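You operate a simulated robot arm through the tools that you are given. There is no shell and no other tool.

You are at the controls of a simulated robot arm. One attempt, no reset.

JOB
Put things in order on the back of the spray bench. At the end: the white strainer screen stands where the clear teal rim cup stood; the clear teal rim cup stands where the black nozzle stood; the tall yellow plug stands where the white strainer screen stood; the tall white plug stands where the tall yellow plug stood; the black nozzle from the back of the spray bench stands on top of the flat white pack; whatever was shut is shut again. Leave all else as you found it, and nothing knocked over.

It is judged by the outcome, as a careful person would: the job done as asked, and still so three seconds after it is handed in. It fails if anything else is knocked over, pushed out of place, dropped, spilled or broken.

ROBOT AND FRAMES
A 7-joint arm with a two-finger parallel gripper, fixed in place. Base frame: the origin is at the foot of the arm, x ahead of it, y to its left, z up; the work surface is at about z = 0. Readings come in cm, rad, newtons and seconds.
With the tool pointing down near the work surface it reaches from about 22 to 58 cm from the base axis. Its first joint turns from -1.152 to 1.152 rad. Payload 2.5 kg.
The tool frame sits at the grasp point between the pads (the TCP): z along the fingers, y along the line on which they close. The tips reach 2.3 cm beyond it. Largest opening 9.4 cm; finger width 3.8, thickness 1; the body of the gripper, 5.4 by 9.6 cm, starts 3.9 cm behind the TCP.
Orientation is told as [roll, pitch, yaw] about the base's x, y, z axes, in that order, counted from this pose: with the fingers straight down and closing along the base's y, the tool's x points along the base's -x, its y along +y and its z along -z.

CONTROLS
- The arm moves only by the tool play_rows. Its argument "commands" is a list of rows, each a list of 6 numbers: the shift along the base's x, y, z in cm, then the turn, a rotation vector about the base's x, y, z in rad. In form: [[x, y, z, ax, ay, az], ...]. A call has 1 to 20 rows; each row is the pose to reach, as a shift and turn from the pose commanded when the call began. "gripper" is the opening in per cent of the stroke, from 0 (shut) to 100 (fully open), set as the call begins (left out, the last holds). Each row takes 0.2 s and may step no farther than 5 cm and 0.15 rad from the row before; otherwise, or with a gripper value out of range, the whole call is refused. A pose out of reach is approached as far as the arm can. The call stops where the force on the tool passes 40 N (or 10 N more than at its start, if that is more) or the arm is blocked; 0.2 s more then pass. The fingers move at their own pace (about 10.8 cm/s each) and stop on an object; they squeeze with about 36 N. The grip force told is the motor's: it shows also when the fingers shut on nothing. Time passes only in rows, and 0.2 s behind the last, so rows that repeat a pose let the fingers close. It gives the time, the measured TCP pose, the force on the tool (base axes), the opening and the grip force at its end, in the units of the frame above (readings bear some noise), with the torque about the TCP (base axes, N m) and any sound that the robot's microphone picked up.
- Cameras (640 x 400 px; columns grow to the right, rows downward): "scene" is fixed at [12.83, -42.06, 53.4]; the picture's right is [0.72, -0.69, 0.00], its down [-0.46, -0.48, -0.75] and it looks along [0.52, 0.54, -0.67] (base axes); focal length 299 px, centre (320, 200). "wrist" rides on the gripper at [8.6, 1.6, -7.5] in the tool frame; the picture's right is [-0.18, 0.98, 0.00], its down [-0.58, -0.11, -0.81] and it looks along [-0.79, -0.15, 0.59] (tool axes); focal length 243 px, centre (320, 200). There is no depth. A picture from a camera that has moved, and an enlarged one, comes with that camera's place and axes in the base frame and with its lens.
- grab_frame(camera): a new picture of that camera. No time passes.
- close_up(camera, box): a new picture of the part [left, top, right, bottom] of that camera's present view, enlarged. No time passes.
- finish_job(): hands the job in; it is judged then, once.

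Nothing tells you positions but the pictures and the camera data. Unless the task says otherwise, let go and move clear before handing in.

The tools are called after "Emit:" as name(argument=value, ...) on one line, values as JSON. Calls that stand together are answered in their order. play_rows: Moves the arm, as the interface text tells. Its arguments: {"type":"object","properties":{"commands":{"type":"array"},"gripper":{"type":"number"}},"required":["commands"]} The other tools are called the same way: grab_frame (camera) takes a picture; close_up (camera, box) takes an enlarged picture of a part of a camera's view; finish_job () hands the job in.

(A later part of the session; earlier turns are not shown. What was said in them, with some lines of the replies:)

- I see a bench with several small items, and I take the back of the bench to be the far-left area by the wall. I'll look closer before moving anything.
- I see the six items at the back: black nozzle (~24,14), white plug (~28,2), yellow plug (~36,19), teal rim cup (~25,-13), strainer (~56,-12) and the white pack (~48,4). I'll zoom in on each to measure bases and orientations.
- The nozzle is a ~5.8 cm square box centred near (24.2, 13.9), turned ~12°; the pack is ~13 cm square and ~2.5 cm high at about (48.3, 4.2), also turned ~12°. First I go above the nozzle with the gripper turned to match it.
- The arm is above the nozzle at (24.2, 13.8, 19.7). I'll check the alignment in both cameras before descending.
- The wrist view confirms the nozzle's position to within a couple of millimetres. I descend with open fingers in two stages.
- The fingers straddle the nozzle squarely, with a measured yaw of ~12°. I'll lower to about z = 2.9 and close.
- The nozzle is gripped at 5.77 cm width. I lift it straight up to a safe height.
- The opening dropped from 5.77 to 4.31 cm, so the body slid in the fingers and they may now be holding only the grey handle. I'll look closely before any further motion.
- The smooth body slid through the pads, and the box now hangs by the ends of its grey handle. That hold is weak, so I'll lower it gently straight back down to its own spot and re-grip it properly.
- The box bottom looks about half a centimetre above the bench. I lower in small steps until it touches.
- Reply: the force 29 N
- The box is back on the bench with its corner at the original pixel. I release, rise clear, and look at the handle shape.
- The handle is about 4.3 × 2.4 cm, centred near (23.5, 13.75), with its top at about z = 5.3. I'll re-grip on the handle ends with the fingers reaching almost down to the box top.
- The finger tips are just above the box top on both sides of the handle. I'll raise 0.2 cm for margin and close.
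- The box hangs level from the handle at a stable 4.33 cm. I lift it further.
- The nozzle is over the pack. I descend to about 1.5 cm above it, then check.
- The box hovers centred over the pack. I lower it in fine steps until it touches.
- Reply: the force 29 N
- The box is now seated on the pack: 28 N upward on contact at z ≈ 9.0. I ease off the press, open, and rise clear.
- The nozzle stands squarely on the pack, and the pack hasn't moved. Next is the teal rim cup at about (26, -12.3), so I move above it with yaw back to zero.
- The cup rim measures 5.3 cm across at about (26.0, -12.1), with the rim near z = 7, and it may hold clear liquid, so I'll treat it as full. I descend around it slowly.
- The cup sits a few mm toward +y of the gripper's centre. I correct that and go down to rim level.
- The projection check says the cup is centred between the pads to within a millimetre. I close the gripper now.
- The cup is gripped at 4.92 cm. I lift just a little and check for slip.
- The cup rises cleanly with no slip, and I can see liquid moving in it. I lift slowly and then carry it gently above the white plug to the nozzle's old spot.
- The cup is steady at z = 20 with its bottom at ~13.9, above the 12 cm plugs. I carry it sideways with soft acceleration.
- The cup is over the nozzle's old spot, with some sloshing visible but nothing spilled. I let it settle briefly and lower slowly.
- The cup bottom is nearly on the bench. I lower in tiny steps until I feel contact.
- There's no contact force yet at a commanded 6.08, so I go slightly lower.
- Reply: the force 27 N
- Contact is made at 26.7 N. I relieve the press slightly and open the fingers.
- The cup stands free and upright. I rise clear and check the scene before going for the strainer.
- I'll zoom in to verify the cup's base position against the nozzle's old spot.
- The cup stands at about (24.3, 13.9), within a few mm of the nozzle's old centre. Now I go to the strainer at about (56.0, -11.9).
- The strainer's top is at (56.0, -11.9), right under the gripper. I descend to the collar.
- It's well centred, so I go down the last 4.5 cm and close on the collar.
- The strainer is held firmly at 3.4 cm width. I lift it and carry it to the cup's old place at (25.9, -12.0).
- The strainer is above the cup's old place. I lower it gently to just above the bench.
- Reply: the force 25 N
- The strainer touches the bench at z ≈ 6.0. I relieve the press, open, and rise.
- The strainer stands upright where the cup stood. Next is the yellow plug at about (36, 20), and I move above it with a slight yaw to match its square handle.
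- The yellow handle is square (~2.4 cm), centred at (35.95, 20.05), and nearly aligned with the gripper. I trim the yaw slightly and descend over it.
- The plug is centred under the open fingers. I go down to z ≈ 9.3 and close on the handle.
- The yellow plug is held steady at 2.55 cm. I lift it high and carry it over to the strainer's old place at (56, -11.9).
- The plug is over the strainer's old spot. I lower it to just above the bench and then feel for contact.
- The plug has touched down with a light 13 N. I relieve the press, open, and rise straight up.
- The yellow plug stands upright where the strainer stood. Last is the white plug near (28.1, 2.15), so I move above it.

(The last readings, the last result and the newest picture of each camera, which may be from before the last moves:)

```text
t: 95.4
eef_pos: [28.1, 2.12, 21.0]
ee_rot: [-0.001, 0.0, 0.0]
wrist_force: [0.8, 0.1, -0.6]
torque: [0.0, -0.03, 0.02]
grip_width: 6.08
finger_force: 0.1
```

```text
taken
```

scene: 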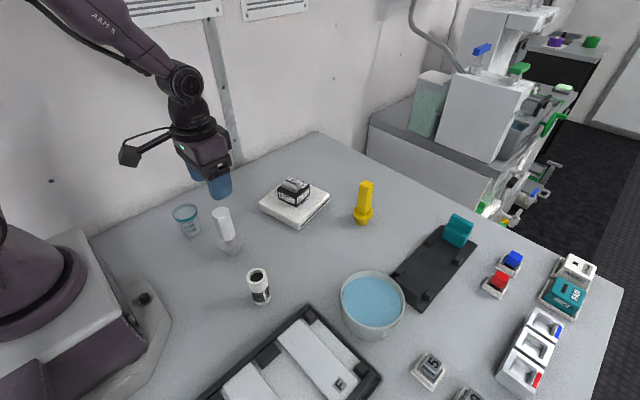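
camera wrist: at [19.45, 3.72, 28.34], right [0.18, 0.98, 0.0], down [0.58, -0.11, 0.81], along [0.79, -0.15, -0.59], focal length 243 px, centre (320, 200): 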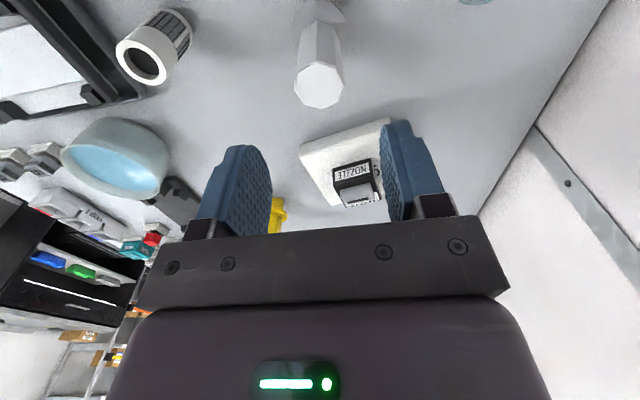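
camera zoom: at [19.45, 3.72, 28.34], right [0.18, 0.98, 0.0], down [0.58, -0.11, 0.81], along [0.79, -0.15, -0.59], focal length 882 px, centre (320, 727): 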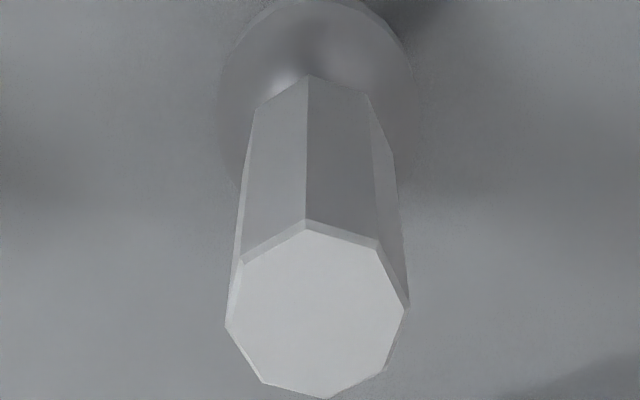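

The white octagonal handle is centred at (28.2, 2.0) with flats at about 17.5° yaw and ~3.3 cm across. I turn to match and descend part way.

Emit:
play_rows(commands=[[0.03, -0.03, -0.5, 0, 0, 0.1], [0.06, -0.06, -1.5, 0, 0, 0.2], [0.1, -0.1, -3, 0, 0, 0.305], [0.1, -0.1, -4.5, 0, 0, 0.305], [0.1, -0.1, -4.5, 0, 0, 0.305]], gripper=70)

Emit:
grab_frame(camera="wrist")

Emit:
close_up(camera="wrist", box=[230, 40, 410, 160])

```text
t: 96.6
eef_pos: [28.01, 1.86, 16.25]
ee_rot: [0.0, -0.001, 0.306]
wrist_force: [0.8, -0.7, 0.1]
torque: [0.02, -0.02, 0.01]
grip_width: 6.58
finger_force: 0.1
```

```text
taken
camera wrist: at [19.46, 0.86, 23.76], right [-0.12, 0.99, 0.0], down [0.59, 0.07, 0.81], along [0.8, 0.1, -0.59], focal length 243 px, centre (320, 200)
```

wrist: 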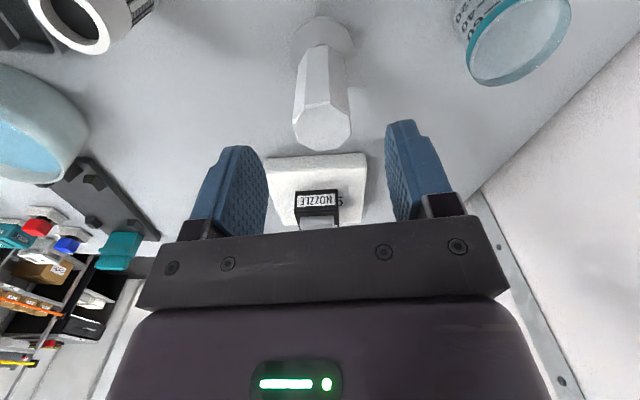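

```text
3.33 times, centred on (320, 100) of wrist
camera zoom: at [19.46, 0.86, 23.76], right [-0.12, 0.99, 0.0], down [0.59, 0.07, 0.81], along [0.8, 0.1, -0.59], focal length 809 px, centre (320, 533)
```

zoom: 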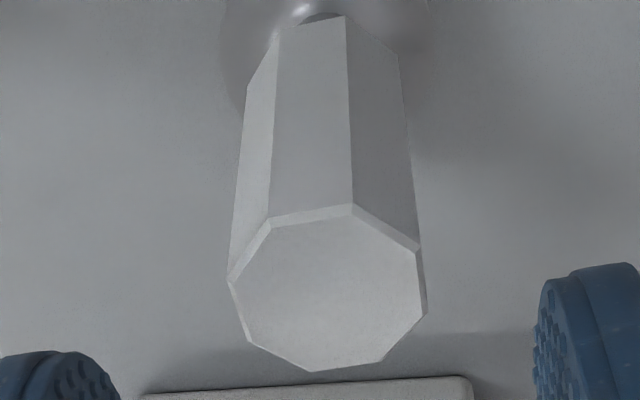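

The flats line up with the fingers. I make a small y correction, descend to z ≈ 9.3, close, and test the lift.

Emit:
play_rows(commands=[[0, 0.08, -1.5, 0, 0, 0], [0, 0.08, -3, 0, 0, 0], [0, 0.08, -4.5, 0, 0, 0], [0, 0.08, -6, 0, 0, 0], [0, 0.08, -6.95, 0, 0, 0], [0, 0.08, -6.95, 0, 0, 0]])

Emit:
grab_frame(camera="wrist")

Emit:
close_up(camera="scene", box=[170, 160, 290, 270])

```text
t: 98.0
eef_pos: [28.3, 1.99, 9.46]
ee_rot: [0.001, 0.0, 0.304]
wrist_force: [0.3, -0.3, 0.0]
torque: [-0.03, 0.0, -0.03]
grip_width: 6.6
finger_force: 0.0
```

```text
taken
camera wrist: at [19.54, 1.03, 16.82], right [-0.12, 0.99, 0.0], down [0.59, 0.07, 0.81], along [0.8, 0.1, -0.59], focal length 243 px, centre (320, 200)
```

wrist: 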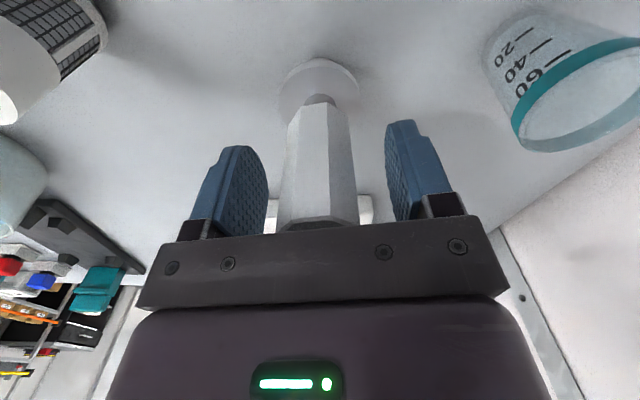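

```text
3.64 times, centred on (230, 215) of scene
camera zoom: at [12.83, -42.06, 53.4], right [0.72, -0.69, 0.0], down [-0.46, -0.48, -0.75], along [0.52, 0.54, -0.67], focal length 1086 px, centre (647, 146)
```

zoom: 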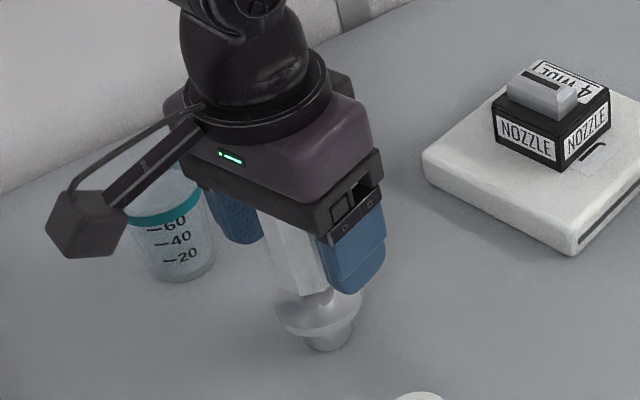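

The handle is between the pads with a clear margin, so I close and test-lift.

Emit:
play_rows(commands=[[0, 0, 0, 0, 0, 0], [0, 0, 0, 0, 0, 0], [0, 0, 0, 0, 0, 0], [0, 0, 0, 0, 0, 0], [0, 0, 0, 0, 0, 0]], gripper=0)

Emit:
play_rows(commands=[[0, 0, 0.3, 0, 0, 0], [0, 0, 0.7, 0, 0, 0], [0, 0, 1.2, 0, 0, 0], [0, 0, 1.5, 0, 0, 0], [0, 0, 1.5, 0, 0, 0], [0, 0, 1.5, 0, 0, 0]])

Emit:
grab_frame(camera="wrist")

Emit:
close_up(camera="scene", box=[170, 160, 290, 270])

```text
t: 99.2
eef_pos: [28.06, 2.05, 9.24]
ee_rot: [0.001, 0.0, 0.306]
wrist_force: [0.3, -0.5, -0.2]
torque: [-0.02, -0.04, -0.01]
grip_width: 3.21
finger_force: 35.7
```

```text
t: 100.6
eef_pos: [28.17, 2.0, 10.88]
ee_rot: [0.0, 0.0, 0.305]
wrist_force: [-0.5, -0.5, -0.7]
torque: [0.02, -0.02, 0.0]
grip_width: 3.19
finger_force: 36.0
```

```text
taken
camera wrist: at [19.46, 0.95, 18.39], right [-0.12, 0.99, 0.0], down [0.59, 0.07, 0.81], along [0.8, 0.1, -0.59], focal length 243 px, centre (320, 200)
```

wrist: 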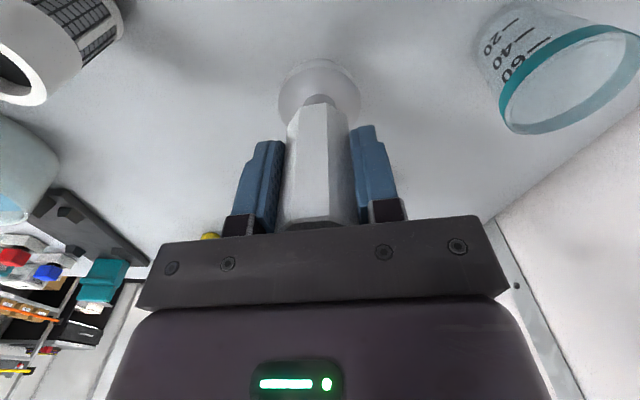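

```text
3.64 times, centred on (230, 215) of scene
camera zoom: at [12.83, -42.06, 53.4], right [0.72, -0.69, 0.0], down [-0.46, -0.48, -0.75], along [0.52, 0.54, -0.67], focal length 1086 px, centre (647, 146)
```

zoom: 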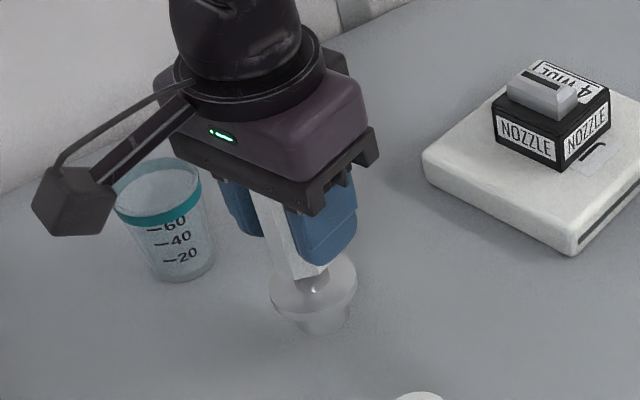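

The white plug is held at 3.2 cm and hanging straight. I lift it and carry it to the yellow plug's old place at (35.95, 20.05).

Emit:
play_rows(commands=[[0, 0, 1, 0, 0, 0], [0, 0, 3, 0, 0, 0], [0, 0, 5, 0, 0, 0], [0, 0, 6.8, 0, 0, 0], [0, 0, 7.6, 0, 0, 0], [0.25, 0.58, 8, 0, 0, 0], [0.75, 1.74, 8, 0, 0, 0], [1.5, 3.47, 8, 0, 0, 0], [2.3, 5.32, 8, 0, 0, 0], [3.1, 7.17, 8, 0, 0, 0], [3.9, 9.02, 8, 0, 0, 0], [4.7, 10.87, 8, 0, 0, 0], [5.5, 12.72, 8, 0, 0, 0], [6.25, 14.45, 8, 0, 0, 0], [6.9, 15.95, 8, 0, 0, 0], [7.4, 17.11, 8, 0, 0, 0], [7.68, 17.76, 8, 0, 0, 0], [7.75, 17.92, 8, 0, 0, 0], [7.75, 17.92, 8, 0, 0, 0]])

Emit:
grab_frame(camera="scene")

Emit:
grab_frame(camera="wrist")

```text
t: 104.6
eef_pos: [35.94, 19.97, 18.77]
ee_rot: [0.001, 0.001, 0.305]
wrist_force: [0.3, 1.1, -1.0]
torque: [-0.03, 0.0, 0.01]
grip_width: 3.2
finger_force: 36.3
```

```text
taken
```

scene: 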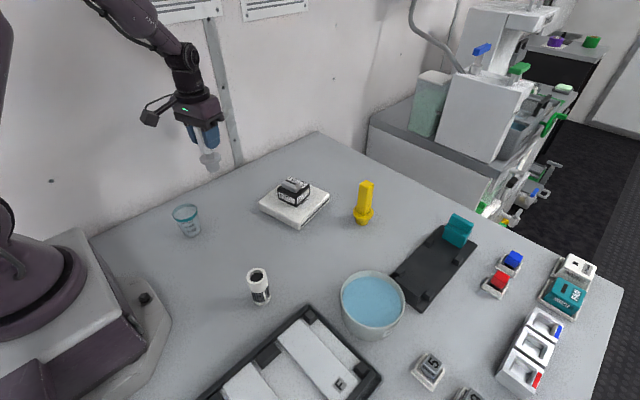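

```text
taken
camera wrist: at [27.26, 18.95, 26.28], right [-0.12, 0.99, 0.0], down [0.59, 0.07, 0.81], along [0.8, 0.1, -0.59], focal length 243 px, centre (320, 200)
```

wrist: 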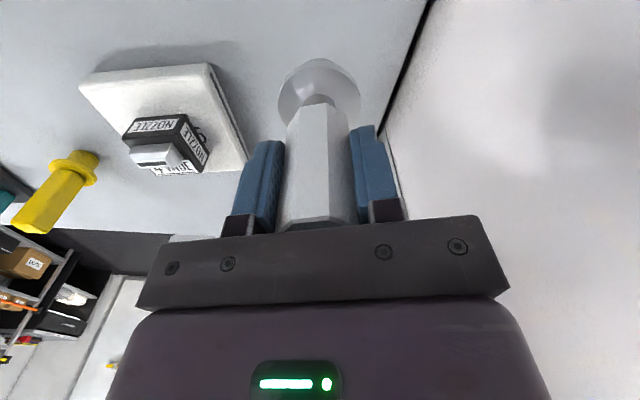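

The plug is over the yellow plug's old spot. I lower it gently until contact.

Emit:
play_rows(commands=[[0, 0, -0.7, 0, 0, 0], [0, 0, -2.2, 0, 0, 0], [0, 0, -4.2, 0, 0, 0], [0, 0, -6.2, 0, 0, 0], [0, 0, -7.8, 0, 0, 0], [0, 0, -8.8, 0, 0, 0], [0, 0, -9.2, 0, 0, 0], [0, 0, -9.2, 0, 0, 0]])

Emit:
play_rows(commands=[[0, 0, -0.1, 0, 0, 0], [0, 0, -0.2, 0, 0, 0], [0, 0, -0.3, 0, 0, 0], [0, 0, -0.36, 0, 0, 0], [0, 0, -0.36, 0, 0, 0]])

```text
t: 106.4
eef_pos: [36.0, 20.03, 9.63]
ee_rot: [0.0, 0.001, 0.306]
wrist_force: [-0.9, 0.5, -1.5]
torque: [0.01, 0.02, 0.0]
grip_width: 3.2
finger_force: 35.8
```

```text
t: 107.6
eef_pos: [36.06, 19.94, 9.27]
ee_rot: [0.001, -0.001, 0.304]
wrist_force: [-3.0, -1.0, 8.0]
torque: [-0.16, 0.31, 0.03]
grip_width: 3.2
finger_force: 35.8
```

Contact is light at 8 N, so I open the fingers and rise straight up.

Emit:
play_rows(commands=[[0, 0, 0, 0, 0, 0], [0, 0, 0, 0, 0, 0], [0, 0, 0, 0, 0, 0], [0, 0, 0.5, 0, 0, 0], [0, 0, 2, 0, 0, 0], [0, 0, 4, 0, 0, 0], [0, 0, 6.5, 0, 0, 0], [0, 0, 9, 0, 0, 0], [0, 0, 11, 0, 0, 0], [0, 0, 11, 0, 0, 0]], gripper=70)

Emit:
grab_frame(camera="wrist")

Emit:
grab_frame(camera="scene")

Emit:
close_up(camera="scene", box=[190, 150, 250, 210])

```text
t: 109.8
eef_pos: [35.95, 19.83, 20.3]
ee_rot: [0.0, 0.0, 0.305]
wrist_force: [0.4, 0.2, 0.6]
torque: [0.03, -0.01, 0.02]
grip_width: 6.57
finger_force: 0.1
```

```text
taken
camera wrist: at [27.21, 18.84, 27.78], right [-0.12, 0.99, 0.0], down [0.59, 0.07, 0.81], along [0.8, 0.1, -0.59], focal length 243 px, centre (320, 200)
```

wrist: 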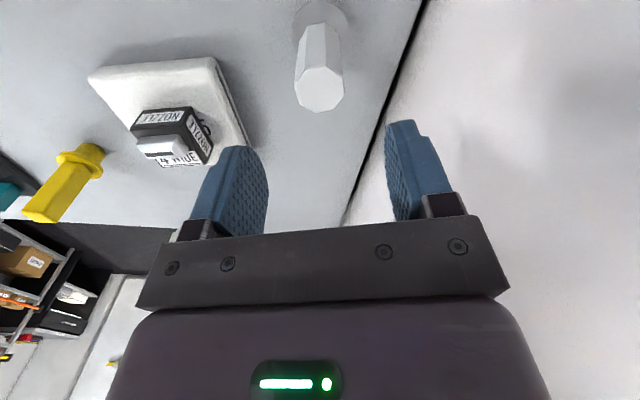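

```text
taken
```

scene: 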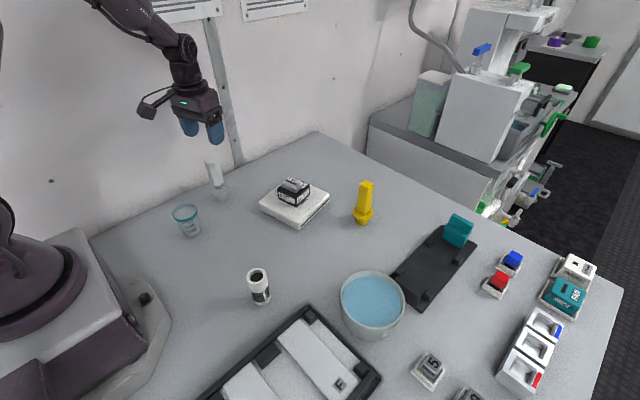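

```text
6.67 times, centred on (220, 180) of scene
camera zoom: at [12.83, -42.06, 53.4], right [0.72, -0.69, 0.0], down [-0.46, -0.48, -0.75], along [0.52, 0.54, -0.67], focal length 1990 px, centre (987, 333)
```

zoom: 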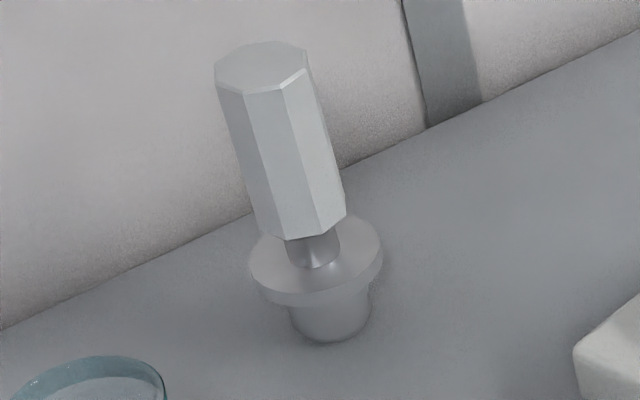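

All five items are placed, and the white plug's base matches the yellow plug's original pixel position. I retreat to a neutral pose and make a final inspection.

Emit:
play_rows(commands=[[0, 0, 2, 0, 0, 0], [0, -1, 5, 0, 0, -0.03], [0.1, -4, 8, 0, 0, -0.07], [0.3, -8, 10, 0, 0, -0.11], [0.5, -12, 11, 0, 0, -0.15], [0.8, -16, 11, 0, 0, -0.19], [1.0, -20, 11, 0, 0, -0.23], [1.3, -23.5, 11, 0, 0, -0.27], [1.5, -27, 11, 0, 0, -0.305], [1.5, -27, 11, 0, 0, -0.305]])

Emit:
grab_frame(camera="scene")

Emit:
close_up(camera="scene", box=[160, 150, 400, 310])

Emit:
close_up(camera="scene", box=[400, 200, 640, 400])

```text
t: 112.0
eef_pos: [37.35, -7.16, 31.22]
ee_rot: [-0.001, -0.001, 0.001]
wrist_force: [-0.5, -0.1, -0.9]
torque: [0.04, 0.0, 0.03]
grip_width: 6.59
finger_force: 0.0
```

```text
taken
```

scene: 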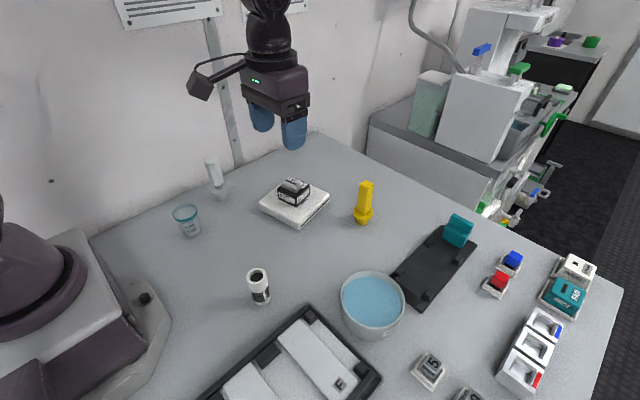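

```text
2.50 times, centred on (280, 230) of scene
camera zoom: at [12.83, -42.06, 53.4], right [0.72, -0.69, 0.0], down [-0.46, -0.48, -0.75], along [0.52, 0.54, -0.67], focal length 746 px, centre (420, 125)
```

zoom: 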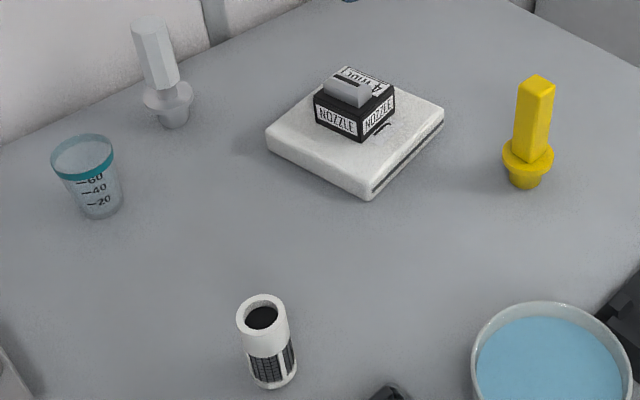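

```text
2.00 times, centred on (520, 300) of scene
camera zoom: at [12.83, -42.06, 53.4], right [0.72, -0.69, 0.0], down [-0.46, -0.48, -0.75], along [0.52, 0.54, -0.67], focal length 597 px, centre (-80, 0)
```

zoom: 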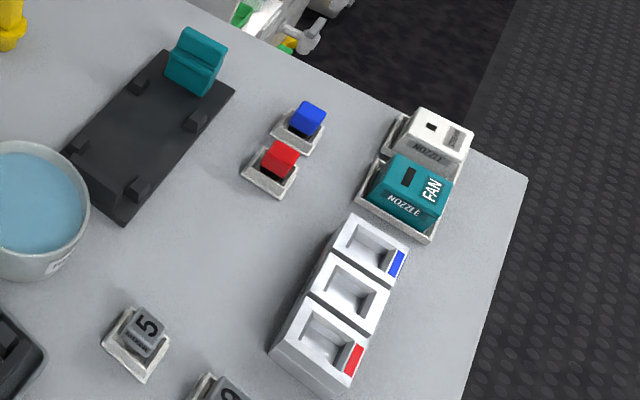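

Everything stands where it was asked to:
- the strainer at the cup's spot
- the cup at the nozzle's spot
- the yellow plug at the strainer's spot
- the white plug at the yellow plug's spot
- the nozzle on the pack

The other items look unchanged and the arm is clear, so I hand the job in.

Emit:
finish_job()

```text
The job is handed in.
```

The job is handed in, and in the last pictures every item stands upright where you asked. I haven't been told the judging result.

- **White strainer screen:** stands where the teal rim cup stood.
- **Teal rim cup:** stands where the black nozzle stood. It held liquid, so I carried it slowly, and I saw no spill.
- **Tall yellow plug:** stands where the strainer screen stood.
- **Tall white plug:** stands where the yellow plug stood.
- **Black nozzle:** stands centred on the flat white pack. The pack shifted by no more than a millimetre or two.

On the first lift the nozzle's smooth body slid in the fingers until they held only its handle. I set it back down on its spot and lifted it again by the handle. It was not dropped.

I didn't open anything, so nothing needed shutting again. The rest of the bench looks the same as at the start, and the arm is clear of everything.
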